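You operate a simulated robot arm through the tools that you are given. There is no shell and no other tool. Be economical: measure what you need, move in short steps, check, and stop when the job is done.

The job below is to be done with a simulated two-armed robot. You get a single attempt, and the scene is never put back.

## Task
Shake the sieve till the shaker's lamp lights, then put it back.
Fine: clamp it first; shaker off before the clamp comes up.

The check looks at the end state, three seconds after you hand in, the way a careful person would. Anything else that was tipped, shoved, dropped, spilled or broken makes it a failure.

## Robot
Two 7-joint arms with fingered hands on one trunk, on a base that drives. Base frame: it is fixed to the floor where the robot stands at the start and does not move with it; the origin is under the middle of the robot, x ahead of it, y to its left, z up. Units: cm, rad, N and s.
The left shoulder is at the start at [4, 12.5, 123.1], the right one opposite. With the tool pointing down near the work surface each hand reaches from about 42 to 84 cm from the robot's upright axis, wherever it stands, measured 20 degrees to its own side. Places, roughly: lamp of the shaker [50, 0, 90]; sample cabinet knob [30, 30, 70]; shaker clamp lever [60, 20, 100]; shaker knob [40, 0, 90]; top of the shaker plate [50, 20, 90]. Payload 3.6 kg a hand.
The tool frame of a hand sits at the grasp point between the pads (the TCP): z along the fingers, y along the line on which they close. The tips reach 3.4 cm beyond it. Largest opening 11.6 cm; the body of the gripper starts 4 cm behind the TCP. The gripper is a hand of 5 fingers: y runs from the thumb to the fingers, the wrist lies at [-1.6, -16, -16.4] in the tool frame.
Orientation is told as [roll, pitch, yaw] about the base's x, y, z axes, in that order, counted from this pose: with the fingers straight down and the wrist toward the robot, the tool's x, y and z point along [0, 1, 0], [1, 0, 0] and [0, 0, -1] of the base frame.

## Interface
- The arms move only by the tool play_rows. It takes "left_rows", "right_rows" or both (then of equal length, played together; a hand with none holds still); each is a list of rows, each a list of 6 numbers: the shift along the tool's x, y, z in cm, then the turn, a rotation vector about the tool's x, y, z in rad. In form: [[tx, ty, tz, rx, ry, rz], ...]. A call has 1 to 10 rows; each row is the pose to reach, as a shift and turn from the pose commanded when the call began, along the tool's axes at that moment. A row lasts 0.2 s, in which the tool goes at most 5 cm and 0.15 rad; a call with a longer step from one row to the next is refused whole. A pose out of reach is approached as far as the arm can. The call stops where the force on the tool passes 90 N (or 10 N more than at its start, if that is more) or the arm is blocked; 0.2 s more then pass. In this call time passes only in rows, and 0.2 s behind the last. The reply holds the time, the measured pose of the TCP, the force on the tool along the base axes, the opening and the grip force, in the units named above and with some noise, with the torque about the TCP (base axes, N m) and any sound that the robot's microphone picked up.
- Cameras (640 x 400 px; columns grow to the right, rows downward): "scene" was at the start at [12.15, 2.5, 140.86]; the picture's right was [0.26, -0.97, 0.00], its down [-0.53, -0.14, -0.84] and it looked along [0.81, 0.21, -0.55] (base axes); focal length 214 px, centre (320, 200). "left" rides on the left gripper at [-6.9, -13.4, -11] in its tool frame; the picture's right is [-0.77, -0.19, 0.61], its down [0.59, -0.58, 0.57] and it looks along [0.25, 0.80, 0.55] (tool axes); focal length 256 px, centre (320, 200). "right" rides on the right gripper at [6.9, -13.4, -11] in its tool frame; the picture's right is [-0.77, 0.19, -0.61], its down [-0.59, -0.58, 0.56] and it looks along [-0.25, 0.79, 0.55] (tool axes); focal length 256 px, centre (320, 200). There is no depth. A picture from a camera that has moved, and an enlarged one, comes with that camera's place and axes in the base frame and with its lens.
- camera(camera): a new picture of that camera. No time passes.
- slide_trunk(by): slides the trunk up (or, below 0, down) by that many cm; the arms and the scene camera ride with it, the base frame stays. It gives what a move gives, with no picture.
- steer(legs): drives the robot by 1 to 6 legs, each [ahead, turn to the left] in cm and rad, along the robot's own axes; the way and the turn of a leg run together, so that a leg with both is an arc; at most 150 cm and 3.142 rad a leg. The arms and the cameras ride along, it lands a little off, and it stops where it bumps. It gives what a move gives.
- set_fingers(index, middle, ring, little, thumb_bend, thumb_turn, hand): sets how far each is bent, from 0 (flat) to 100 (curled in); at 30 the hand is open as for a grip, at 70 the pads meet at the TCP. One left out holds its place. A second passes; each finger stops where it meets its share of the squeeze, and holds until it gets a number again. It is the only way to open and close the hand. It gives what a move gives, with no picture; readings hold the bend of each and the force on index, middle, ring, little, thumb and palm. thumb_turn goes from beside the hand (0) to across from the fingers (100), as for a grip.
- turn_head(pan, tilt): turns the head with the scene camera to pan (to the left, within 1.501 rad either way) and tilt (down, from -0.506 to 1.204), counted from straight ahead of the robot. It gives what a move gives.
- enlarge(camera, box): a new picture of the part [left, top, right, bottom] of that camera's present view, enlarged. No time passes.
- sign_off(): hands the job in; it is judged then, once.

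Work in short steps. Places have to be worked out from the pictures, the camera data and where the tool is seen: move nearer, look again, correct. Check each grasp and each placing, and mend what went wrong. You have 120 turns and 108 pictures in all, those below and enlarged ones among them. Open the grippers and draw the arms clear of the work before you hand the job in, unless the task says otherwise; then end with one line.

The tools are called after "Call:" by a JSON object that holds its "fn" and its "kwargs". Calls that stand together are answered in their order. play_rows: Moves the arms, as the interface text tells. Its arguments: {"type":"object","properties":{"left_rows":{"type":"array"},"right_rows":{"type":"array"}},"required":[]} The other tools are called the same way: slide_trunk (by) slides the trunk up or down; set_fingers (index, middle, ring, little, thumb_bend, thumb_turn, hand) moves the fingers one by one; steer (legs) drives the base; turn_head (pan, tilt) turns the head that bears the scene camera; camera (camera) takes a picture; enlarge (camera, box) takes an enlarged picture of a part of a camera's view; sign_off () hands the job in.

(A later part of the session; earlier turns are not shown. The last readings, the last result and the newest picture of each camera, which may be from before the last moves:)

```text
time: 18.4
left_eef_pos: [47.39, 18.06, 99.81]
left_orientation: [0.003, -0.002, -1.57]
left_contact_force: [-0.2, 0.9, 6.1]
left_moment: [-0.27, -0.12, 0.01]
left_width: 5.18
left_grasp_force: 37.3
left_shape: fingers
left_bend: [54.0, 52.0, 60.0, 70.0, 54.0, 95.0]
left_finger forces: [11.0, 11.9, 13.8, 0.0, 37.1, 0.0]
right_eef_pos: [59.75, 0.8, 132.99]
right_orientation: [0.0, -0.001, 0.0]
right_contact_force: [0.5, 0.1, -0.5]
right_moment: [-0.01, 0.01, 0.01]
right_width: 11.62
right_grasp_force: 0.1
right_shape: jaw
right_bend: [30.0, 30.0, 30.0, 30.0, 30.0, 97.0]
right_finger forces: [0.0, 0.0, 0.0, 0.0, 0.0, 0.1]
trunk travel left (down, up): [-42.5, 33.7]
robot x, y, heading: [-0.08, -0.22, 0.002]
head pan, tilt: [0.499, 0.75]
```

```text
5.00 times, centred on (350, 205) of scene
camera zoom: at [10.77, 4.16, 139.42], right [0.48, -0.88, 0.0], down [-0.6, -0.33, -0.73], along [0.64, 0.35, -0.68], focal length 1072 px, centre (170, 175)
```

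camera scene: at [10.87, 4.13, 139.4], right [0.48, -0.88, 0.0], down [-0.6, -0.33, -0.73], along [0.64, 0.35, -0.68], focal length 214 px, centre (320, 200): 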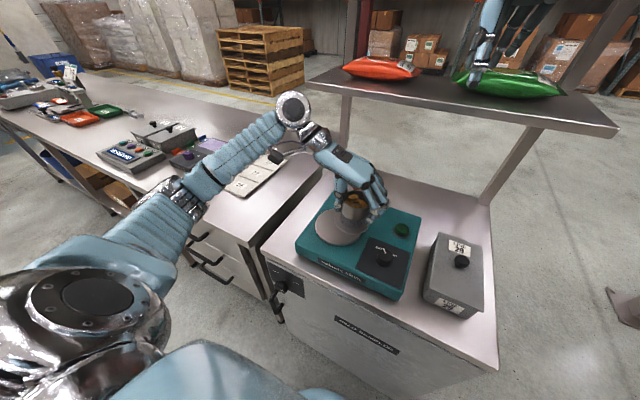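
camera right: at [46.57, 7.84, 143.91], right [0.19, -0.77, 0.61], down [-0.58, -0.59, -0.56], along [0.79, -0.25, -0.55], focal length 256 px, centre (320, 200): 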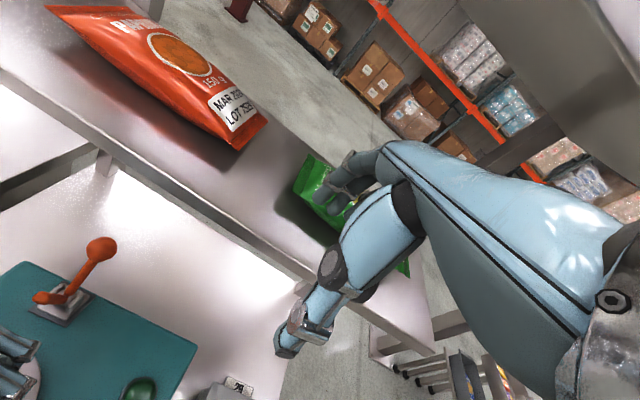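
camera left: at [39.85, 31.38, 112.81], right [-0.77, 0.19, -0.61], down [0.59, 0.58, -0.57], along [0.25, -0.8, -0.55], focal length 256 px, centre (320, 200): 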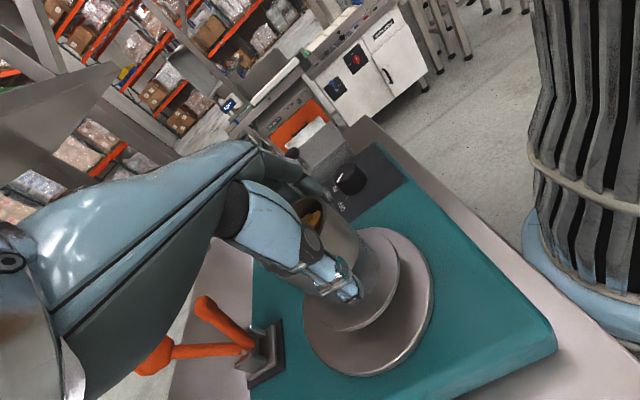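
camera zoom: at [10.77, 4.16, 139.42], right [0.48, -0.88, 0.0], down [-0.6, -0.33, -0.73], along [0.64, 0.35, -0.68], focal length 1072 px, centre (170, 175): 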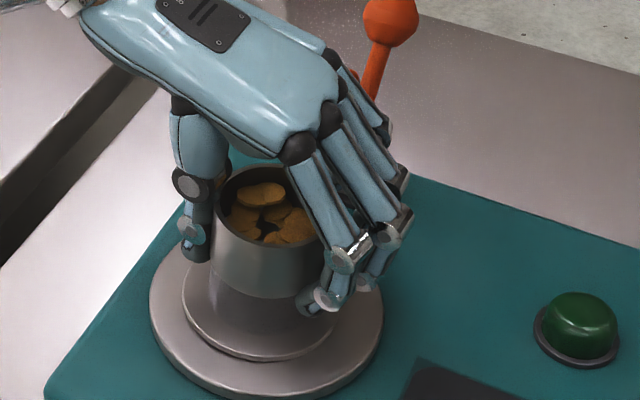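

Now well centred on the plate. I open the left hand.

Call:
{"fn": "set_fingers", "kwargs": {"hand": "left", "index": 30, "middle": 30, "ring": 30, "little": 30, "thumb_bend": 30}}

Call:
{"fn": "play_rows", "kwargs": {"left_rows": [[0, 0, -2, 0, 0, 0], [0, 0, -5, 0, 0, 0], [0, 0, -9, 0, 0, 0], [0, 0, -13, 0, 0, 0]]}}

Call:
{"fn": "enlarge", "kwargs": {"camera": "scene", "box": [280, 130, 440, 250]}}

Call:
{"fn": "camera", "kwargs": {"camera": "left"}}

```text
time: 19.4
left_eef_pos: [47.46, 18.02, 99.62]
left_orientation: [-0.001, -0.002, -1.571]
left_contact_force: [0.6, 0.6, 0.0]
left_moment: [-0.02, -0.03, 0.0]
left_width: 11.73
left_grasp_force: 0.1
left_shape: fingers
left_bend: [30.0, 30.0, 30.0, 30.0, 30.0, 97.0]
left_finger forces: [0.0, 0.1, 0.0, 0.1, 0.0, 0.0]
right_eef_pos: [59.89, 0.77, 132.82]
right_orientation: [0.001, 0.0, 0.001]
right_contact_force: [-0.2, -0.5, -0.1]
right_moment: [-0.02, -0.04, 0.01]
right_width: 11.59
right_grasp_force: 0.0
right_shape: jaw
right_bend: [30.0, 30.0, 30.0, 30.0, 30.0, 97.0]
right_finger forces: [0.0, 0.0, 0.1, 0.0, 0.0, 0.0]
trunk travel left (down, up): [-42.5, 33.7]
robot x, y, heading: [0.02, 0.05, -0.001]
head pan, tilt: [0.499, 0.75]
```

```text
time: 20.4
left_eef_pos: [47.33, 18.31, 112.55]
left_orientation: [0.0, -0.002, -1.572]
left_contact_force: [-0.5, -0.3, 0.6]
left_moment: [-0.01, 0.01, 0.0]
left_width: 11.74
left_grasp_force: 0.2
left_shape: fingers
left_bend: [30.0, 30.0, 30.0, 30.0, 30.0, 97.0]
left_finger forces: [0.0, 0.0, 0.0, 0.1, 0.0, 0.1]
right_eef_pos: [59.82, 0.84, 132.84]
right_orientation: [0.0, 0.0, 0.001]
right_contact_force: [-0.3, 0.6, -0.2]
right_moment: [0.0, 0.02, -0.01]
right_width: 11.59
right_grasp_force: 0.1
right_shape: jaw
right_bend: [30.0, 30.0, 30.0, 30.0, 30.0, 97.0]
right_finger forces: [0.0, 0.0, 0.0, 0.0, 0.0, 0.0]
trunk travel left (down, up): [-42.5, 33.7]
robot x, y, heading: [0.06, -0.12, -0.004]
head pan, tilt: [0.499, 0.75]
```

```text
3.33 times, centred on (360, 190) of scene
camera zoom: at [10.8, 4.14, 139.4], right [0.48, -0.88, 0.0], down [-0.6, -0.33, -0.73], along [0.64, 0.35, -0.68], focal length 715 px, centre (187, 233)
```

zoom: 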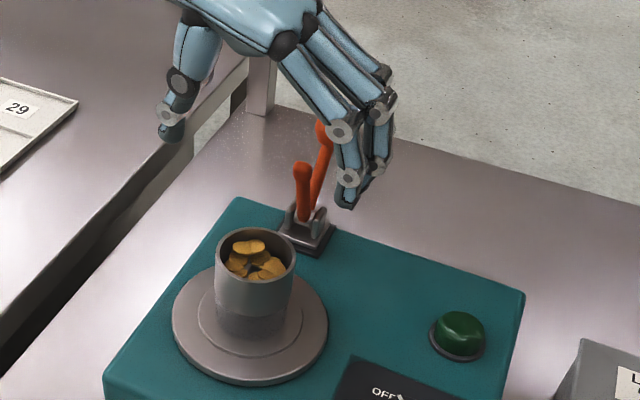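

```text
70 pictures are left
camera left: at [40.4, 31.7, 123.56], right [-0.77, 0.19, -0.61], down [0.59, 0.58, -0.57], along [0.25, -0.8, -0.55], focal length 256 px, centre (320, 200)
```

left: 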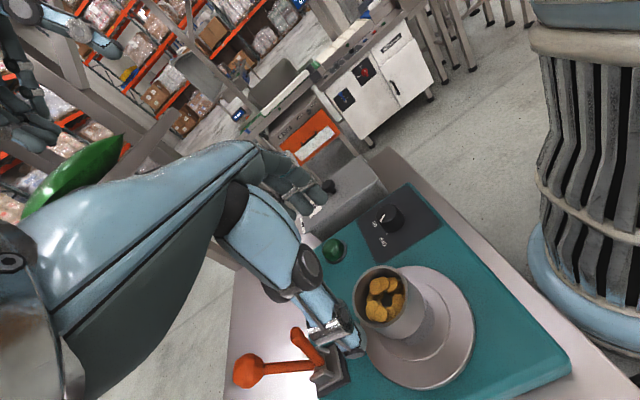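

Sieve placed, centred, crisps intact. Next the clamp: I'll grip the ball with the left hand at yaw≈0, coming in from the left. First I turn the hand clear on the left side.

Call:
{"fn": "play_rows", "kwargs": {"left_rows": [[0.5, -2, 0, 0, 0, -0.149], [1, -4, 0, 0, 0, -0.298], [1.5, -6, 0, 0, 0, -0.447], [2, -8, 0, 0, 0, -0.596], [2.5, -10, 0, 0, 0, -0.745], [3, -12, 0, 0, 0, -0.894], [3.5, -14, 0, 0, 0, -1.043], [4, -15.5, 0, 0, 0, -1.192], [4.5, -16.5, 0, 0, 0, -1.341], [5, -17, 0, 0, 0, -1.49]]}}

Call:
{"fn": "set_fingers", "kwargs": {"hand": "left", "index": 48, "middle": 48, "ring": 48, "little": 48, "thumb_bend": 48}}

Call:
{"fn": "camera", "kwargs": {"camera": "scene"}}

Call:
{"fn": "camera", "kwargs": {"camera": "left"}}

```text
time: 22.6
left_eef_pos: [52.42, 35.2, 112.68]
left_orientation: [-0.001, 0.0, -0.082]
left_contact_force: [-0.8, -0.2, -0.4]
left_moment: [0.03, 0.0, 0.0]
left_width: 11.73
left_grasp_force: 0.0
left_shape: fingers
left_bend: [30.0, 30.0, 30.0, 30.0, 30.0, 97.0]
left_finger forces: [0.0, 0.0, 0.1, 0.0, 0.0, 0.0]
right_eef_pos: [59.83, 0.86, 132.77]
right_orientation: [-0.001, 0.002, 0.0]
right_contact_force: [0.0, 0.0, 0.1]
right_moment: [-0.01, 0.02, -0.03]
right_width: 11.57
right_grasp_force: 0.0
right_shape: jaw
right_bend: [30.0, 30.0, 30.0, 30.0, 30.0, 97.0]
right_finger forces: [0.0, 0.1, 0.0, 0.0, 0.1, 0.0]
trunk travel left (down, up): [-42.5, 33.7]
robot x, y, heading: [-0.17, -0.05, 0.001]
head pan, tilt: [0.499, 0.75]
```

```text
time: 23.6
left_eef_pos: [52.5, 35.23, 112.76]
left_orientation: [-0.002, 0.0, -0.082]
left_contact_force: [0.4, 0.5, -0.1]
left_moment: [-0.01, 0.04, 0.0]
left_width: 6.57
left_grasp_force: 0.1
left_shape: fingers
left_bend: [48.0, 48.0, 48.0, 48.0, 48.0, 97.0]
left_finger forces: [0.1, 0.1, 0.0, 0.0, 0.1, 0.1]
right_eef_pos: [59.83, 0.84, 132.94]
right_orientation: [0.001, 0.0, 0.001]
right_contact_force: [-0.3, -0.6, 0.0]
right_moment: [0.01, 0.02, 0.0]
right_width: 11.57
right_grasp_force: 0.1
right_shape: jaw
right_bend: [30.0, 30.0, 30.0, 30.0, 30.0, 97.0]
right_finger forces: [0.0, 0.0, 0.0, 0.1, 0.0, 0.0]
trunk travel left (down, up): [-42.5, 33.7]
robot x, y, heading: [-0.2, -0.29, 0.001]
head pan, tilt: [0.499, 0.75]
```

```text
69 pictures are left
camera scene: at [10.83, 4.19, 139.4], right [0.48, -0.88, 0.0], down [-0.6, -0.33, -0.73], along [0.64, 0.35, -0.68], focal length 214 px, centre (320, 200)
```

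scene: 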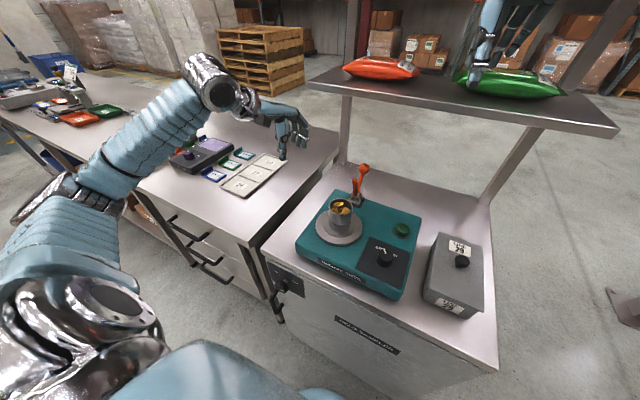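

```text
68 pictures are left
camera left: at [38.48, 29.36, 123.76], right [-0.25, -0.75, -0.61], down [-0.53, 0.63, -0.57], along [0.81, 0.18, -0.55], focal length 256 px, centre (320, 200)
```

left: 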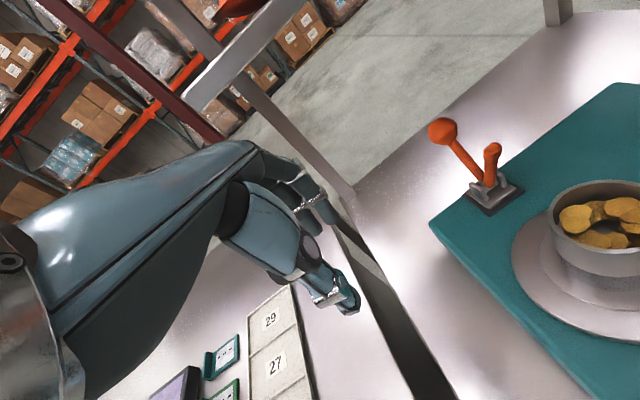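

Ball confirmed at [64.75, 18.4, 102]. I lower and move forward beside it (y≈32) at ball height.

Call:
{"fn": "play_rows", "kwargs": {"left_rows": [[0, 0, 4, 0, 0, -0.03], [0, 0, 8, 0, 0, -0.06], [-0.5, 3, 9.4, 0, 0, -0.082], [-1, 6.5, 9.4, 0, 0, -0.082], [-1.6, 9.5, 9.4, 0, 0, -0.082], [-2.2, 12.4, 9.4, 0, 0, -0.082]]}}

Call:
{"fn": "camera", "kwargs": {"camera": "left"}}

Call:
{"fn": "enlarge", "kwargs": {"camera": "scene", "box": [240, 70, 440, 250]}}

Call:
{"fn": "camera", "kwargs": {"camera": "right"}}

```text
time: 25.0
left_eef_pos: [64.66, 32.06, 103.54]
left_orientation: [-0.001, -0.001, 0.001]
left_contact_force: [0.5, -0.2, 0.2]
left_moment: [0.03, 0.0, -0.01]
left_width: 6.56
left_grasp_force: 0.0
left_shape: fingers
left_bend: [48.0, 48.0, 48.0, 48.0, 48.0, 97.0]
left_finger forces: [0.1, 0.0, 0.0, 0.1, 0.0, 0.0]
right_eef_pos: [59.87, 0.72, 132.87]
right_orientation: [0.0, 0.003, -0.002]
right_contact_force: [0.0, -0.3, -0.3]
right_moment: [-0.03, 0.05, 0.03]
right_width: 11.59
right_grasp_force: 0.1
right_shape: jaw
right_bend: [30.0, 30.0, 30.0, 30.0, 30.0, 97.0]
right_finger forces: [0.1, 0.0, 0.0, 0.0, 0.0, 0.0]
trunk travel left (down, up): [-42.5, 33.7]
robot x, y, heading: [-0.37, -0.09, -0.002]
head pan, tilt: [0.499, 0.75]
```

```text
67 pictures are left
camera left: at [51.23, 25.13, 114.44], right [-0.19, -0.77, -0.61], down [-0.58, 0.59, -0.57], along [0.79, 0.25, -0.55], focal length 256 px, centre (320, 200)
```

left: 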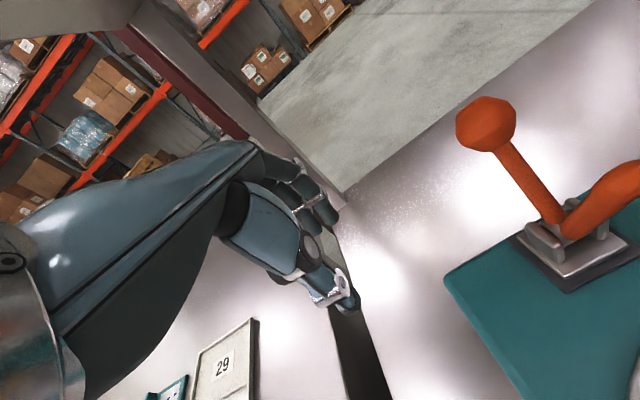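

```text
2.22 times, centred on (340, 160) of scene
camera zoom: at [10.92, 4.13, 139.39], right [0.48, -0.88, 0.0], down [-0.6, -0.33, -0.73], along [0.64, 0.35, -0.68], focal length 477 px, centre (276, 289)
```

zoom: 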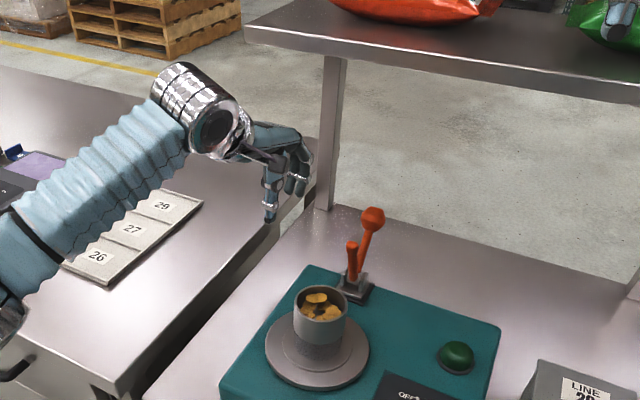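

```text
65 pictures are left
camera right: at [46.62, 7.75, 143.89], right [0.19, -0.77, 0.61], down [-0.58, -0.59, -0.56], along [0.79, -0.25, -0.56], focal length 256 px, centre (320, 200)
```

right: 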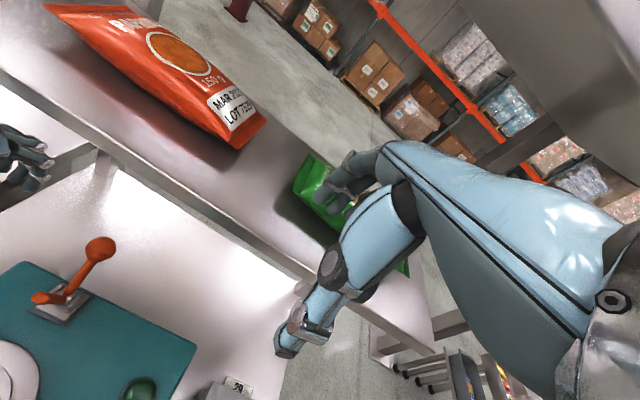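

Alignment matches. I slide right so that thumb and fingers straddle the ball.

Call:
{"fn": "play_rows", "kwargs": {"left_rows": [[-3, 0, 0, 0, 0, 0], [-6, 0, 0, 0, 0, 0], [-8.5, 0, 0, 0, 0, 0], [-10.5, 0, 0, 0, 0, 0], [-12, 0, 0, 0, 0, 0], [-13.6, 0, 0, 0, 0, 0]]}}

Call:
{"fn": "camera", "kwargs": {"camera": "left"}}

Call:
{"fn": "enlarge", "kwargs": {"camera": "scene", "box": [290, 110, 430, 220]}}

```text
time: 26.4
left_eef_pos: [64.4, 18.27, 103.37]
left_orientation: [-0.003, 0.0, 0.001]
left_contact_force: [-0.2, 0.2, 0.4]
left_moment: [0.03, 0.03, 0.02]
left_width: 6.54
left_grasp_force: 0.0
left_shape: fingers
left_bend: [48.0, 48.0, 48.0, 48.0, 48.0, 97.0]
left_finger forces: [0.0, 0.1, 0.0, 0.0, 0.1, 0.0]
right_eef_pos: [59.86, 0.65, 132.84]
right_orientation: [0.0, 0.0, -0.001]
right_contact_force: [0.0, 0.0, 0.4]
right_moment: [0.02, -0.01, 0.01]
right_width: 11.58
right_grasp_force: 0.1
right_shape: jaw
right_bend: [30.0, 30.0, 30.0, 30.0, 30.0, 97.0]
right_finger forces: [0.0, 0.0, 0.0, 0.0, 0.0, 0.0]
trunk travel left (down, up): [-42.5, 33.7]
robot x, y, heading: [0.03, -0.19, -0.001]
head pan, tilt: [0.499, 0.75]
```

```text
64 pictures are left
camera left: at [51.04, 11.34, 114.3], right [-0.19, -0.77, -0.61], down [-0.58, 0.59, -0.57], along [0.79, 0.25, -0.55], focal length 256 px, centre (320, 200)
```

left: 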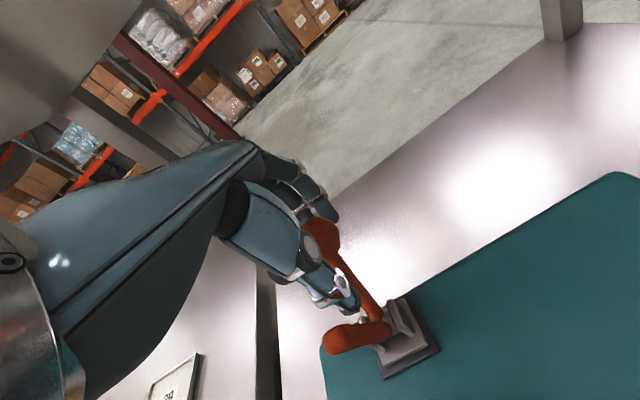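

```text
3.64 times, centred on (360, 165) of scene
camera zoom: at [10.83, 4.1, 139.4], right [0.48, -0.88, 0.0], down [-0.6, -0.33, -0.73], along [0.64, 0.35, -0.68], focal length 780 px, centre (174, 327)
```

zoom: 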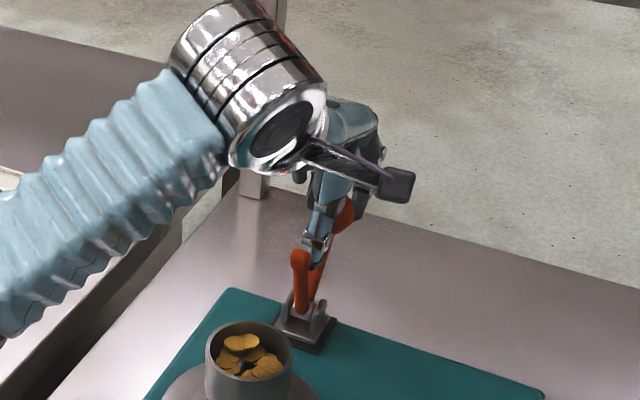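

Ball lies between thumb and fingers. Closing on it.

Call:
{"fn": "set_fingers", "kwargs": {"hand": "left", "index": 66, "middle": 66, "ring": 66, "little": 66, "thumb_bend": 64}}

Call:
{"fn": "camera", "kwargs": {"camera": "left"}}

```text
time: 27.4
left_eef_pos: [64.51, 18.21, 103.39]
left_orientation: [-0.002, 0.001, 0.001]
left_contact_force: [1.0, -0.4, 1.4]
left_moment: [0.0, 0.02, 0.02]
left_width: 2.23
left_grasp_force: 4.6
left_shape: fingers
left_bend: [64.0, 64.0, 66.0, 66.0, 63.0, 97.0]
left_finger forces: [2.7, 2.2, 0.0, 0.1, 4.3, 0.0]
right_eef_pos: [59.85, 0.83, 132.87]
right_orientation: [0.001, 0.001, 0.0]
right_contact_force: [0.0, -0.7, 0.2]
right_moment: [0.04, 0.01, 0.0]
right_width: 11.58
right_grasp_force: 0.2
right_shape: jaw
right_bend: [30.0, 30.0, 30.0, 30.0, 30.0, 97.0]
right_finger forces: [0.1, 0.1, 0.0, 0.0, 0.0, 0.0]
trunk travel left (down, up): [-42.5, 33.7]
robot x, y, heading: [0.16, 0.17, -0.0]
head pan, tilt: [0.499, 0.75]
```

```text
62 pictures are left
camera left: at [51.05, 11.41, 114.31], right [-0.19, -0.77, -0.61], down [-0.58, 0.59, -0.57], along [0.8, 0.25, -0.55], focal length 256 px, centre (320, 200)
```

left: 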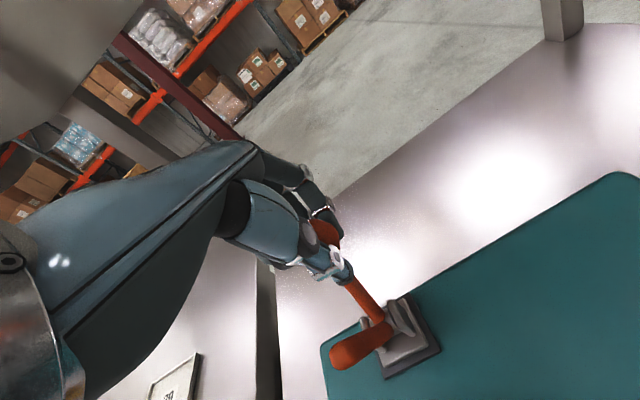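

Light but sure grip. I pull the ball over its arc toward the robot, first half.

Call:
{"fn": "play_rows", "kwargs": {"left_rows": [[0, -0.7, -0.45, 0, 0, 0], [0, -1.42, -0.84, 0, 0, 0], [0, -2.2, -1.14, 0, 0, 0], [0, -2.97, -1.38, 0, 0, 0], [0, -3.8, -1.53, 0, 0, 0], [0, -4.6, -1.63, 0, 0, 0]]}}

Call:
{"fn": "enlarge", "kwargs": {"camera": "scene", "box": [290, 120, 430, 240]}}

Call:
{"fn": "camera", "kwargs": {"camera": "left"}}

```text
time: 28.8
left_eef_pos: [60.05, 18.27, 104.91]
left_orientation: [-0.003, -0.002, 0.0]
left_contact_force: [2.5, -3.0, -5.3]
left_moment: [0.01, -0.21, 0.02]
left_width: 2.4
left_grasp_force: 6.7
left_shape: fingers
left_bend: [64.0, 64.0, 66.0, 66.0, 62.0, 97.0]
left_finger forces: [3.8, 3.4, 0.1, 0.0, 6.8, 0.0]
right_eef_pos: [59.9, 0.94, 132.75]
right_orientation: [0.0, 0.001, 0.0]
right_contact_force: [0.1, -0.6, 0.3]
right_moment: [0.0, 0.0, -0.03]
right_width: 11.6
right_grasp_force: 0.0
right_shape: jaw
right_bend: [30.0, 30.0, 30.0, 30.0, 30.0, 97.0]
right_finger forces: [0.0, 0.1, 0.1, 0.0, 0.0, 0.0]
trunk travel left (down, up): [-42.5, 33.7]
robot x, y, heading: [0.08, 0.01, 0.002]
head pan, tilt: [0.499, 0.75]
```

```text
3.33 times, centred on (360, 180) of scene
camera zoom: at [10.93, 4.16, 139.39], right [0.48, -0.88, 0.0], down [-0.6, -0.33, -0.73], along [0.64, 0.35, -0.68], focal length 715 px, centre (187, 267)
```

zoom: 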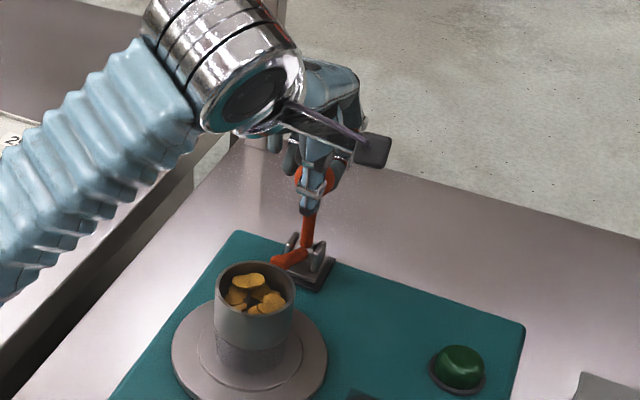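

```text
60 pictures are left
camera left: at [46.61, 11.35, 115.92], right [-0.19, -0.77, -0.61], down [-0.58, 0.59, -0.57], along [0.79, 0.25, -0.55], focal length 256 px, centre (320, 200)
```

left: 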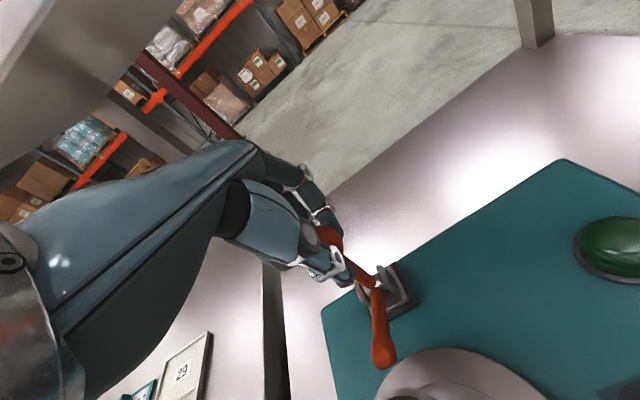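

The clamp arm is coming down. Second half, in small steps, watching the force.

Call:
{"fn": "play_rows", "kwargs": {"left_rows": [[0, -0.8, 0, 0, 0, 0], [0, -1.65, 0.09, 0, 0, 0], [0, -2.45, 0.25, 0, 0, 0], [0, -3.25, 0.46, 0, 0, 0]]}}

Call:
{"fn": "enlarge", "kwargs": {"camera": "scene", "box": [290, 120, 430, 240]}}

Call:
{"fn": "camera", "kwargs": {"camera": "left"}}

```text
time: 29.8
left_eef_pos: [56.82, 18.35, 104.47]
left_orientation: [-0.001, 0.002, 0.0]
left_contact_force: [4.3, -1.6, -5.3]
left_moment: [0.01, -0.24, -0.02]
left_width: 2.64
left_grasp_force: 8.7
left_shape: fingers
left_bend: [64.0, 63.0, 66.0, 66.0, 62.0, 97.0]
left_finger forces: [5.3, 4.5, 0.0, 0.0, 7.7, 0.0]
right_eef_pos: [59.94, 0.75, 132.9]
right_orientation: [-0.003, 0.001, 0.001]
right_contact_force: [0.3, 0.5, -0.6]
right_moment: [-0.01, 0.0, 0.0]
right_width: 11.61
right_grasp_force: 0.1
right_shape: jaw
right_bend: [30.0, 30.0, 30.0, 30.0, 30.0, 97.0]
right_finger forces: [0.0, 0.0, 0.0, 0.0, 0.0, 0.1]
trunk travel left (down, up): [-42.5, 33.7]
robot x, y, heading: [0.19, 0.19, 0.002]
head pan, tilt: [0.499, 0.75]
```

```text
3.33 times, centred on (360, 180) of scene
camera zoom: at [10.94, 4.14, 139.39], right [0.48, -0.88, 0.0], down [-0.6, -0.33, -0.73], along [0.64, 0.35, -0.68], focal length 715 px, centre (187, 267)
```

zoom: 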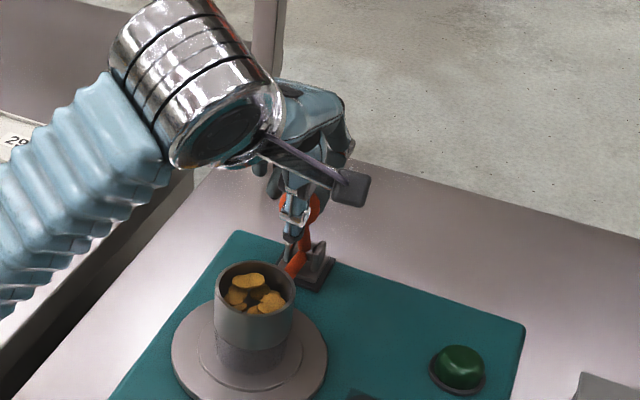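

```text
58 pictures are left
camera left: at [43.41, 11.36, 115.46], right [-0.19, -0.77, -0.61], down [-0.58, 0.59, -0.57], along [0.79, 0.25, -0.56], focal length 256 px, centre (320, 200)
```

left: 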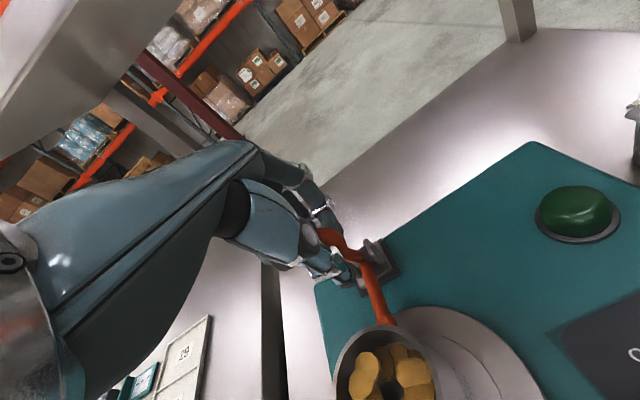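

Force stays low (~7 N); I continue to the stop in small steps.

Call:
{"fn": "play_rows", "kwargs": {"left_rows": [[0, -0.5, 0.2, 0, 0, 0], [0, -0.95, 0.4, 0, 0, 0], [0, -1.35, 0.61, 0, 0, 0]]}}

Call:
{"fn": "enlarge", "kwargs": {"camera": "left", "box": [270, 180, 500, 400]}}

```text
time: 30.6
left_eef_pos: [55.59, 18.35, 103.96]
left_orientation: [-0.002, 0.0, 0.001]
left_contact_force: [7.6, -0.6, -0.8]
left_moment: [-0.03, -0.38, 0.03]
left_width: 2.7
left_grasp_force: 9.2
left_shape: fingers
left_bend: [63.0, 63.0, 66.0, 66.0, 62.0, 97.0]
left_finger forces: [6.0, 5.8, 0.1, 0.0, 5.7, 0.0]
right_eef_pos: [59.99, 0.83, 132.78]
right_orientation: [0.0, 0.002, 0.0]
right_contact_force: [-0.1, -0.4, 0.0]
right_moment: [0.05, -0.03, -0.02]
right_width: 11.6
right_grasp_force: 0.1
right_shape: jaw
right_bend: [30.0, 30.0, 30.0, 30.0, 30.0, 97.0]
right_finger forces: [0.0, 0.0, 0.1, 0.0, 0.0, 0.1]
trunk travel left (down, up): [-42.5, 33.7]
robot x, y, heading: [-0.08, -0.06, 0.002]
head pan, tilt: [0.499, 0.75]
```

```text
1.82 times, centred on (385, 290) of left
camera zoom: at [42.13, 11.35, 114.88], right [-0.18, -0.77, -0.61], down [-0.58, 0.59, -0.57], along [0.8, 0.25, -0.55], focal length 465 px, centre (202, 36)
```

zoom: 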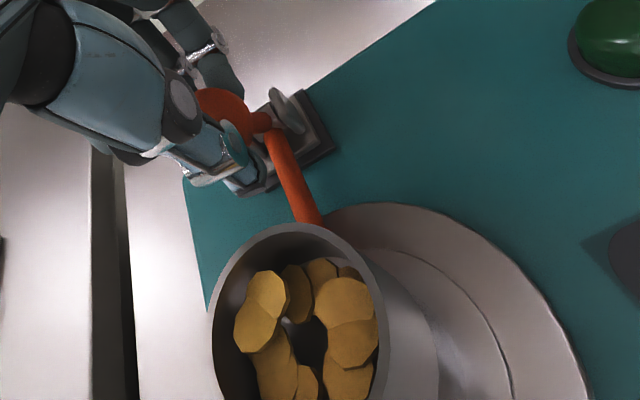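

Nearly down; continue one more centimetre.

Call:
{"fn": "play_rows", "kwargs": {"left_rows": [[0, -0.4, 0.25, 0, 0, 0], [0, -0.8, 0.5, 0, 0, 0], [0, -1.1, 0.7, 0, 0, 0]]}}

Call:
{"fn": "enlarge", "kwargs": {"camera": "left", "box": [270, 180, 500, 400]}}

Call:
{"fn": "enlarge", "kwargs": {"camera": "scene", "box": [290, 140, 410, 250]}}

```text
time: 31.4
left_eef_pos: [54.99, 18.22, 103.13]
left_orientation: [-0.002, 0.006, 0.0]
left_contact_force: [11.6, -2.1, 2.7]
left_moment: [-0.07, -0.42, -0.01]
left_width: 2.35
left_grasp_force: 9.3
left_shape: fingers
left_bend: [63.0, 62.0, 66.0, 66.0, 64.0, 97.0]
left_finger forces: [10.8, 9.4, 0.0, 0.1, 0.1, 0.1]
right_eef_pos: [60.64, 0.84, 132.65]
right_orientation: [0.0, 0.008, -0.002]
right_contact_force: [-0.5, -0.6, 0.6]
right_moment: [0.01, -0.07, -0.03]
right_width: 11.58
right_grasp_force: 0.0
right_shape: jaw
right_bend: [30.0, 30.0, 30.0, 30.0, 30.0, 97.0]
right_finger forces: [0.1, 0.1, 0.1, 0.1, 0.1, 0.0]
trunk travel left (down, up): [-42.5, 33.7]
robot x, y, heading: [-0.13, -0.19, -0.001]
head pan, tilt: [0.499, 0.75]
```

```text
1.82 times, centred on (385, 290) of left
camera zoom: at [41.58, 11.35, 114.17], right [-0.19, -0.77, -0.61], down [-0.58, 0.59, -0.56], along [0.79, 0.25, -0.56], focal length 465 px, centre (202, 36)
```

zoom: 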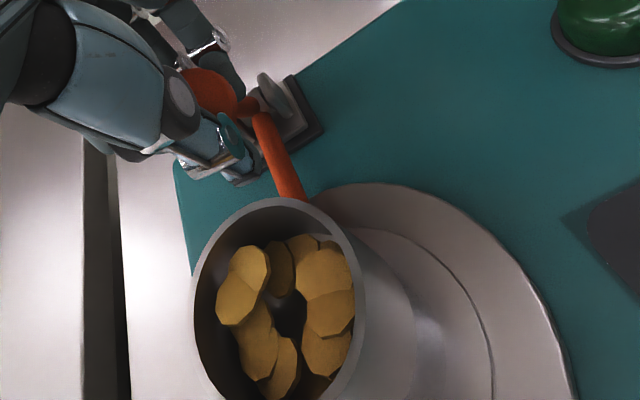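

```text
3.64 times, centred on (350, 195) of scene
camera zoom: at [12.85, 4.14, 139.42], right [0.48, -0.88, -0.01], down [-0.61, -0.33, -0.72], along [0.63, 0.35, -0.69], focal length 780 px, centre (211, 218)
```

zoom: 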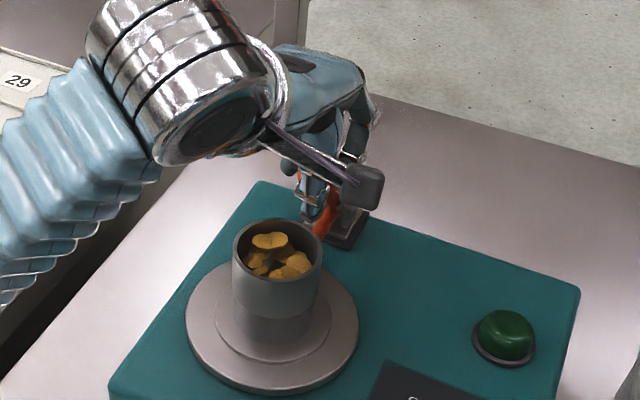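

Fingers now carry ~20 N: likely near the stop. The body leaned slightly; I nudge a bit more and read the force.

Call:
{"fn": "play_rows", "kwargs": {"left_rows": [[0, -0.3, 0.2, 0, 0, 0], [0, -0.6, 0.4, 0, 0, 0]]}}

Call:
{"fn": "enlarge", "kwargs": {"camera": "left", "box": [270, 180, 500, 400]}}

```text
time: 32.0
left_eef_pos: [54.46, 18.28, 102.78]
left_orientation: [-0.002, 0.004, 0.001]
left_contact_force: [12.5, -2.4, 6.7]
left_moment: [-0.09, -0.56, -0.02]
left_width: 2.42
left_grasp_force: 11.8
left_shape: fingers
left_bend: [63.0, 61.0, 66.0, 66.0, 64.0, 97.0]
left_finger forces: [12.3, 11.2, 0.0, 0.0, 0.1, 0.1]
right_eef_pos: [60.97, 0.56, 132.72]
right_orientation: [-0.003, 0.005, -0.003]
right_contact_force: [-0.7, -0.7, -0.7]
right_moment: [0.02, -0.04, 0.0]
right_width: 11.6
right_grasp_force: 0.1
right_shape: jaw
right_bend: [30.0, 30.0, 30.0, 30.0, 30.0, 97.0]
right_finger forces: [0.0, 0.0, 0.1, 0.1, 0.0, 0.0]
trunk travel left (down, up): [-42.5, 33.7]
robot x, y, heading: [-0.03, -0.06, -0.001]
head pan, tilt: [0.499, 0.75]
```

```text
1.82 times, centred on (385, 290) of left
camera zoom: at [41.02, 11.37, 113.75], right [-0.19, -0.77, -0.61], down [-0.58, 0.59, -0.56], along [0.79, 0.25, -0.56], focal length 465 px, centre (202, 36)
```

zoom: 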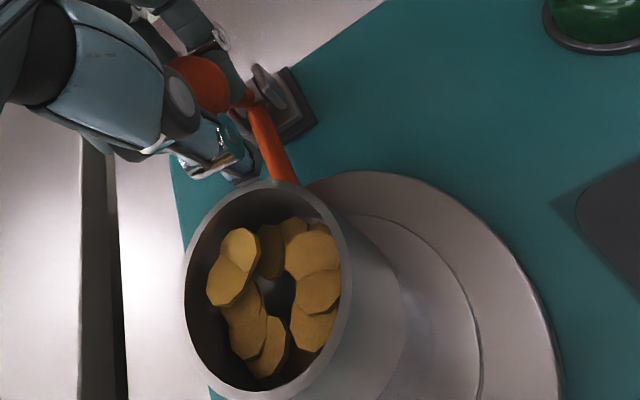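

I open the fingers only (thumb stays off the cup), rise and look whether the lever stays down.

Call:
{"fn": "set_fingers", "kwargs": {"hand": "left", "index": 45, "middle": 45, "ring": 45, "little": 45}}

Call:
{"fn": "play_rows", "kwargs": {"left_rows": [[0, 0, -2, 0, 0, 0], [0, 0, -5, 0, 0, 0], [3, 0, -8, 0, 0, 0], [7, 0, -9, 0, 0, 0], [11, 0, -9, 0, 0, 0]]}}

Call:
{"fn": "enlarge", "kwargs": {"camera": "scene", "box": [290, 140, 410, 250]}}

Call:
{"fn": "camera", "kwargs": {"camera": "left"}}

```text
time: 32.4
left_eef_pos: [51.96, 18.42, 103.3]
left_orientation: [-0.002, -0.01, -0.002]
left_contact_force: [18.7, -4.9, -6.9]
left_moment: [-0.23, 0.71, -0.01]
left_width: 4.27
left_grasp_force: 22.6
left_shape: fingers
left_bend: [39.0, 45.0, 45.0, 45.0, 73.0, 97.0]
left_finger forces: [14.2, 13.8, 0.0, 0.1, 17.4, 0.0]
right_eef_pos: [58.12, 0.32, 133.71]
right_orientation: [-0.009, -0.025, -0.009]
right_contact_force: [-0.9, 0.1, 0.0]
right_moment: [0.03, -0.14, -0.03]
right_width: 11.59
right_grasp_force: 0.1
right_shape: jaw
right_bend: [30.0, 30.0, 30.0, 30.0, 30.0, 97.0]
right_finger forces: [0.0, 0.1, 0.1, 0.0, 0.1, 0.0]
trunk travel left (down, up): [-42.5, 33.7]
robot x, y, heading: [0.01, -0.07, -0.006]
head pan, tilt: [0.499, 0.75]
stopped (right hand): the arm was blocked; the commanded pose is now the measured one
```

```text
time: 32.7
left_eef_pos: [50.9, 20.65, 103.43]
left_orientation: [0.01, 0.042, 0.133]
left_contact_force: [11.3, -18.6, 84.9]
left_moment: [-1.75, 0.17, 0.35]
left_width: 3.34
left_grasp_force: 42.2
left_shape: fingers
left_bend: [43.0, 45.0, 45.0, 45.0, 76.0, 90.0]
left_finger forces: [5.6, 0.0, 0.0, 0.1, 79.6, 0.0]
right_eef_pos: [54.93, -2.33, 136.95]
right_orientation: [0.057, -0.054, -0.062]
right_contact_force: [1.1, 0.0, 0.6]
right_moment: [0.05, 0.07, 0.0]
right_width: 11.59
right_grasp_force: 0.1
right_shape: jaw
right_bend: [30.0, 30.0, 30.0, 30.0, 30.0, 97.0]
right_finger forces: [0.0, 0.0, 0.1, 0.0, 0.1, 0.0]
trunk travel left (down, up): [-42.5, 33.7]
robot x, y, heading: [0.48, -0.2, -0.004]
head pan, tilt: [0.499, 0.75]
stopped in row 1 (left hand): the arm was blocked; the commanded pose is now the measured one
```

```text
3.64 times, centred on (350, 195) of scene
camera zoom: at [20.16, 2.45, 139.76], right [0.47, -0.88, -0.04], down [-0.65, -0.31, -0.69], along [0.6, 0.35, -0.72], focal length 780 px, centre (211, 218)
```

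zoom: 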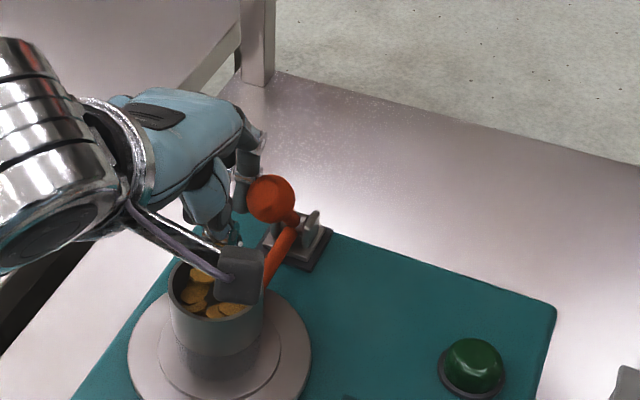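

```text
52 pictures are left
camera left: at [38.94, 11.99, 114.95], right [-0.11, -0.78, -0.61], down [-0.67, 0.51, -0.54], along [0.73, 0.35, -0.58], focal length 256 px, centre (320, 200)
```

left: 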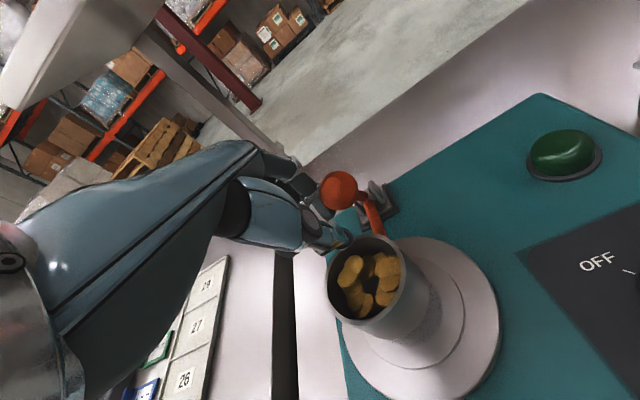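

The trunk swayed and the hand is jammed against something. Before anything else I let it settle and look at the situation.

Call:
{"fn": "turn_head", "kwargs": {"pan": 0.5, "tilt": 0.75}}

Call:
{"fn": "camera", "kwargs": {"camera": "scene"}}

Call:
{"fn": "camera", "kwargs": {"camera": "left"}}

Call:
{"fn": "camera", "kwargs": {"camera": "right"}}

```text
time: 33.3
left_eef_pos: [46.59, 19.33, 105.1]
left_orientation: [-0.01, -0.046, 0.006]
left_contact_force: [2.2, 0.8, -1.7]
left_moment: [-0.05, 0.1, -0.05]
left_width: 4.68
left_grasp_force: 0.1
left_shape: fingers
left_bend: [45.0, 45.0, 45.0, 45.0, 64.0, 97.0]
left_finger forces: [0.1, 0.1, 0.0, 0.0, 0.0, 0.0]
right_eef_pos: [51.85, 0.86, 135.75]
right_orientation: [-0.003, -0.062, -0.04]
right_contact_force: [2.3, 1.0, -0.8]
right_moment: [-0.06, 0.12, 0.05]
right_width: 11.59
right_grasp_force: 0.0
right_shape: jaw
right_bend: [30.0, 30.0, 30.0, 30.0, 30.0, 97.0]
right_finger forces: [0.0, 0.0, 0.0, 0.0, 0.0, 0.0]
trunk travel left (down, up): [-42.5, 33.7]
robot x, y, heading: [-0.02, 0.25, 0.007]
head pan, tilt: [0.499, 0.75]
```

```text
51 pictures are left
camera scene: at [11.04, 6.38, 139.36], right [0.48, -0.88, 0.01], down [-0.6, -0.34, -0.72], along [0.64, 0.34, -0.69], focal length 214 px, centre (320, 200)
```

scene: 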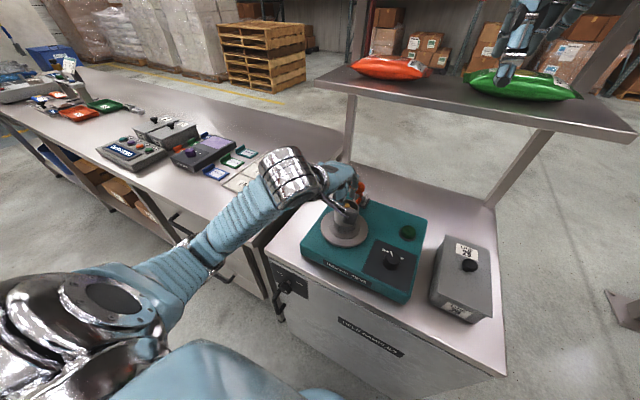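

```text
50 pictures are left
camera left: at [32.67, 12.46, 115.62], right [-0.15, -0.78, -0.61], down [-0.55, 0.58, -0.6], along [0.82, 0.25, -0.52], focal length 256 px, centre (320, 200)
```

left: 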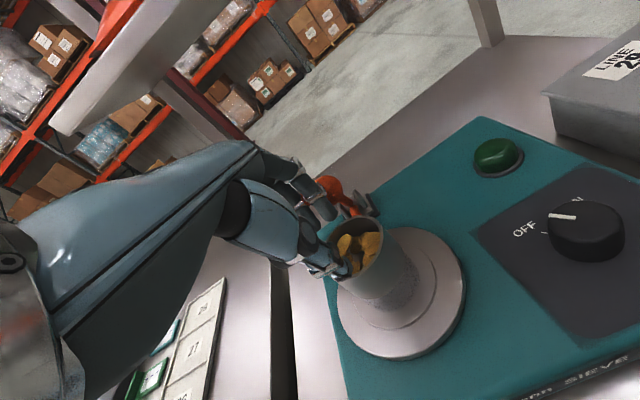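

```text
49 pictures are left
camera right: at [38.18, 8.34, 145.8], right [0.12, -0.77, 0.62], down [-0.56, -0.57, -0.6], along [0.82, -0.28, -0.5], focal length 256 px, centre (320, 200)
```

right: 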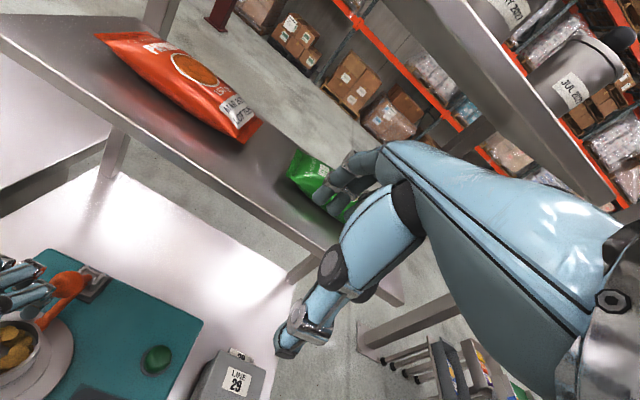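

The hand now hovers free just over the cup (no contact). I lift it straight up.

Call:
{"fn": "play_rows", "kwargs": {"left_rows": [[0, 0, -1.5, 0, 0, 0], [0, 0, -3.5, 0, 0, 0], [0, 0, -6, 0, 0, 0], [0, 0, -9, 0, 0, 0]]}}

Call:
{"fn": "enlarge", "kwargs": {"camera": "scene", "box": [280, 140, 440, 290]}}

Call:
{"fn": "camera", "kwargs": {"camera": "left"}}

```text
time: 34.1
left_eef_pos: [47.34, 21.99, 108.13]
left_orientation: [-0.059, 0.076, 0.157]
left_contact_force: [0.3, -0.8, 0.2]
left_moment: [0.06, 0.02, 0.03]
left_width: 4.7
left_grasp_force: 0.1
left_shape: fingers
left_bend: [45.0, 45.0, 45.0, 45.0, 64.0, 97.0]
left_finger forces: [0.1, 0.1, 0.0, 0.0, 0.0, 0.1]
right_eef_pos: [46.47, 1.31, 138.0]
right_orientation: [0.075, -0.149, 0.052]
right_contact_force: [0.7, -1.2, -1.2]
right_moment: [0.05, 0.02, 0.05]
right_width: 11.6
right_grasp_force: 0.1
right_shape: jaw
right_bend: [30.0, 30.0, 30.0, 30.0, 30.0, 97.0]
right_finger forces: [0.0, 0.0, 0.0, 0.0, 0.0, 0.1]
trunk travel left (down, up): [-42.5, 33.7]
robot x, y, heading: [0.09, 0.17, 0.006]
head pan, tilt: [0.499, 0.75]
stopped in row 3 (right hand): the arm was blocked; the commanded pose is now the measured one
```

```text
2.67 times, centred on (360, 215) of scene
camera zoom: at [16.4, 3.69, 139.42], right [0.48, -0.88, -0.02], down [-0.63, -0.33, -0.71], along [0.61, 0.36, -0.71], focal length 572 px, centre (213, 160)
```

zoom: 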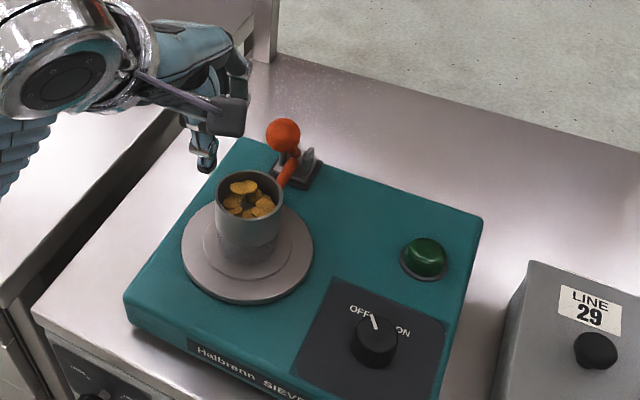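

```text
47 pictures are left
camera left: at [36.0, 13.8, 120.47], right [-0.1, -0.83, -0.55], down [-0.7, 0.45, -0.55], along [0.71, 0.33, -0.62], focal length 256 px, centre (320, 200)
```

left: 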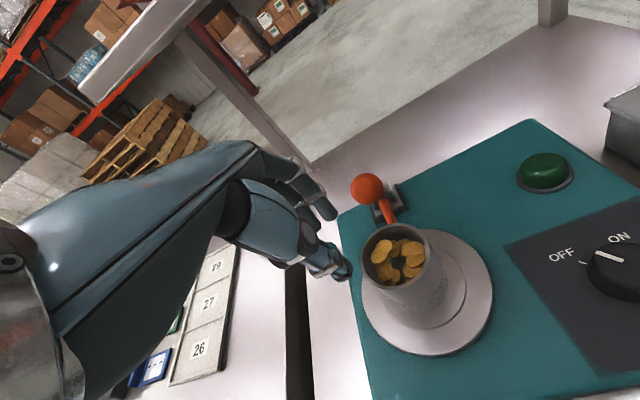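

The lever is now down on the sieve's foot, sieve upright. The upper body still rocks, so I wait for it to settle.

Call:
{"fn": "set_fingers", "kwargs": {"hand": "right", "index": 30}}

Call:
{"fn": "set_fingers", "kwargs": {"hand": "right", "index": 30}}

Call:
{"fn": "camera", "kwargs": {"camera": "scene"}}

```text
time: 35.1
left_eef_pos: [44.36, 21.5, 109.45]
left_orientation: [-0.021, 0.018, 0.111]
left_contact_force: [0.4, 0.0, -0.5]
left_moment: [0.03, 0.05, 0.0]
left_width: 4.69
left_grasp_force: 0.0
left_shape: fingers
left_bend: [45.0, 45.0, 45.0, 45.0, 64.0, 97.0]
left_finger forces: [0.0, 0.1, 0.0, 0.0, 0.1, 0.0]
right_eef_pos: [46.46, 0.36, 137.76]
right_orientation: [0.021, -0.126, -0.014]
right_contact_force: [0.8, -0.2, 0.3]
right_moment: [-0.01, 0.04, -0.01]
right_width: 11.76
right_grasp_force: 0.0
right_shape: fingers
right_bend: [30.0, 30.0, 30.0, 30.0, 30.0, 97.0]
right_finger forces: [0.1, 0.0, 0.0, 0.1, 0.0, 0.1]
trunk travel left (down, up): [-42.5, 33.7]
robot x, y, heading: [0.37, -0.24, 0.008]
head pan, tilt: [0.499, 0.75]
```

```text
time: 36.1
left_eef_pos: [43.81, 21.25, 109.65]
left_orientation: [-0.006, 0.007, 0.096]
left_contact_force: [-0.6, 0.8, 0.3]
left_moment: [0.0, 0.01, 0.0]
left_width: 4.7
left_grasp_force: 0.0
left_shape: fingers
left_bend: [45.0, 45.0, 45.0, 45.0, 64.0, 97.0]
left_finger forces: [0.0, 0.1, 0.0, 0.1, 0.0, 0.1]
right_eef_pos: [46.81, -0.24, 137.47]
right_orientation: [0.006, -0.117, -0.037]
right_contact_force: [0.3, 0.0, -0.5]
right_moment: [0.01, 0.0, -0.01]
right_width: 11.76
right_grasp_force: 0.0
right_shape: fingers
right_bend: [30.0, 30.0, 30.0, 30.0, 30.0, 97.0]
right_finger forces: [0.0, 0.0, 0.0, 0.0, 0.1, 0.0]
trunk travel left (down, up): [-42.5, 33.7]
robot x, y, heading: [0.37, 0.02, 0.003]
head pan, tilt: [0.499, 0.75]
```

```text
46 pictures are left
camera scene: at [10.92, 4.2, 139.4], right [0.48, -0.88, 0.0], down [-0.6, -0.33, -0.73], along [0.64, 0.35, -0.68], focal length 214 px, centre (320, 200)
```

scene: 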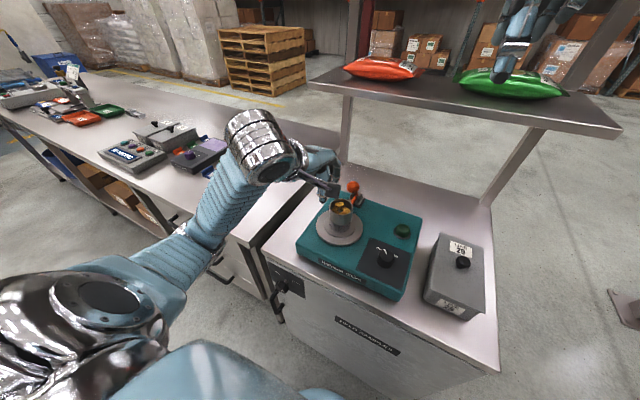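

Settled back in the original stance. I withdraw the left hand up and to the left, then inspect clamp and knob.

Call:
{"fn": "play_rows", "kwargs": {"left_rows": [[1, 0, -3, 0, 0, 0], [4, 0, -6, 0, 0, 0], [8, 0, -8, 0, 0, 0], [12, 0, -9, 0, 0, 0], [16, 0, -10, 0, 0, 0], [19, 0, -10, 0, 0, 0]]}}

Call:
{"fn": "enlarge", "kwargs": {"camera": "scene", "box": [290, 160, 430, 300]}}

Call:
{"fn": "camera", "kwargs": {"camera": "left"}}

Call:
{"fn": "camera", "kwargs": {"camera": "right"}}

```text
time: 37.5
left_eef_pos: [41.89, 40.15, 119.69]
left_orientation: [-0.007, 0.001, 0.093]
left_contact_force: [-0.5, -0.6, 0.6]
left_moment: [0.01, 0.04, -0.02]
left_width: 4.71
left_grasp_force: 0.1
left_shape: fingers
left_bend: [45.0, 45.0, 45.0, 45.0, 64.0, 97.0]
left_finger forces: [0.1, 0.0, 0.1, 0.0, 0.1, 0.0]
left hand out of reach, approached as far as the arm can: row 1
right_eef_pos: [46.7, -0.11, 137.44]
right_orientation: [0.004, -0.116, -0.036]
right_contact_force: [0.3, 0.4, -0.5]
right_moment: [0.01, 0.0, 0.01]
right_width: 11.78
right_grasp_force: 0.1
right_shape: fingers
right_bend: [30.0, 30.0, 30.0, 30.0, 30.0, 97.0]
right_finger forces: [0.1, 0.1, 0.0, 0.1, 0.1, 0.0]
trunk travel left (down, up): [-42.5, 33.7]
robot x, y, heading: [0.27, 0.17, 0.005]
head pan, tilt: [0.499, 0.75]
```

```text
2.86 times, centred on (360, 230) of scene
camera zoom: at [10.91, 4.27, 139.4], right [0.48, -0.88, 0.0], down [-0.6, -0.33, -0.73], along [0.64, 0.35, -0.68], focal length 613 px, centre (206, 114)
```

zoom: 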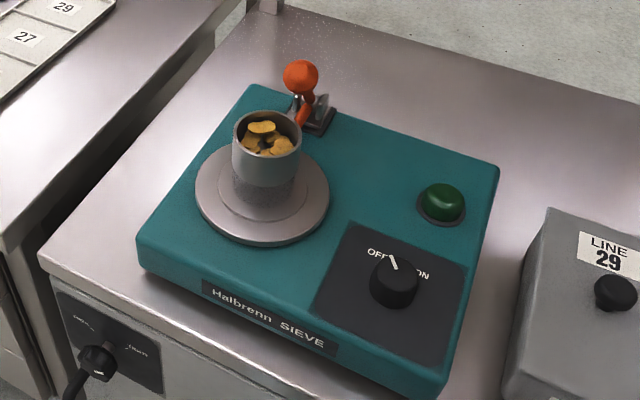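

```text
44 pictures are left
camera left: at [29.14, 32.09, 130.79], right [-0.12, -0.79, -0.61], down [-0.63, 0.53, -0.57], along [0.77, 0.32, -0.56], focal length 256 px, centre (320, 200)
```

left: 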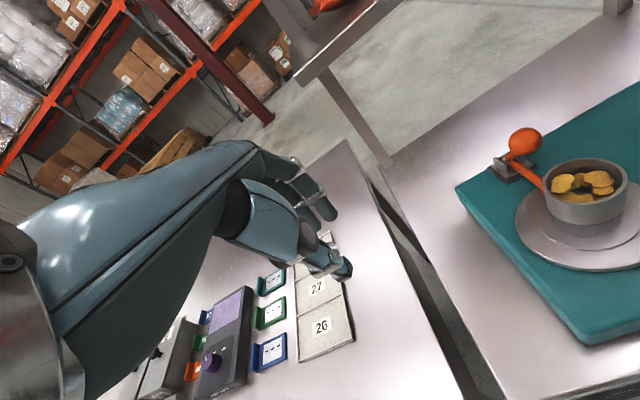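

```text
43 pictures are left
camera right: at [32.45, 7.3, 146.88], right [0.09, -0.78, 0.62], down [-0.53, -0.57, -0.63], along [0.85, -0.27, -0.46], focal length 256 px, centre (320, 200)
```

right: 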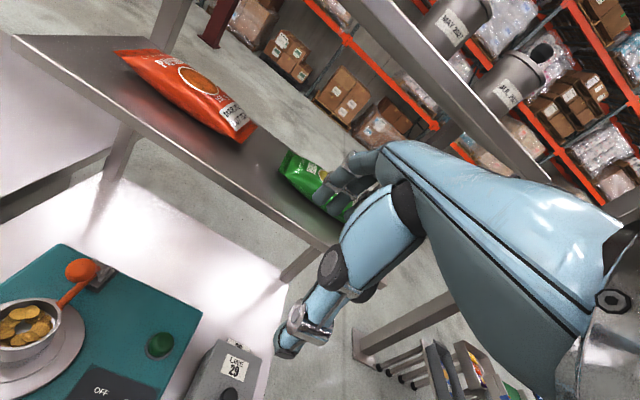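

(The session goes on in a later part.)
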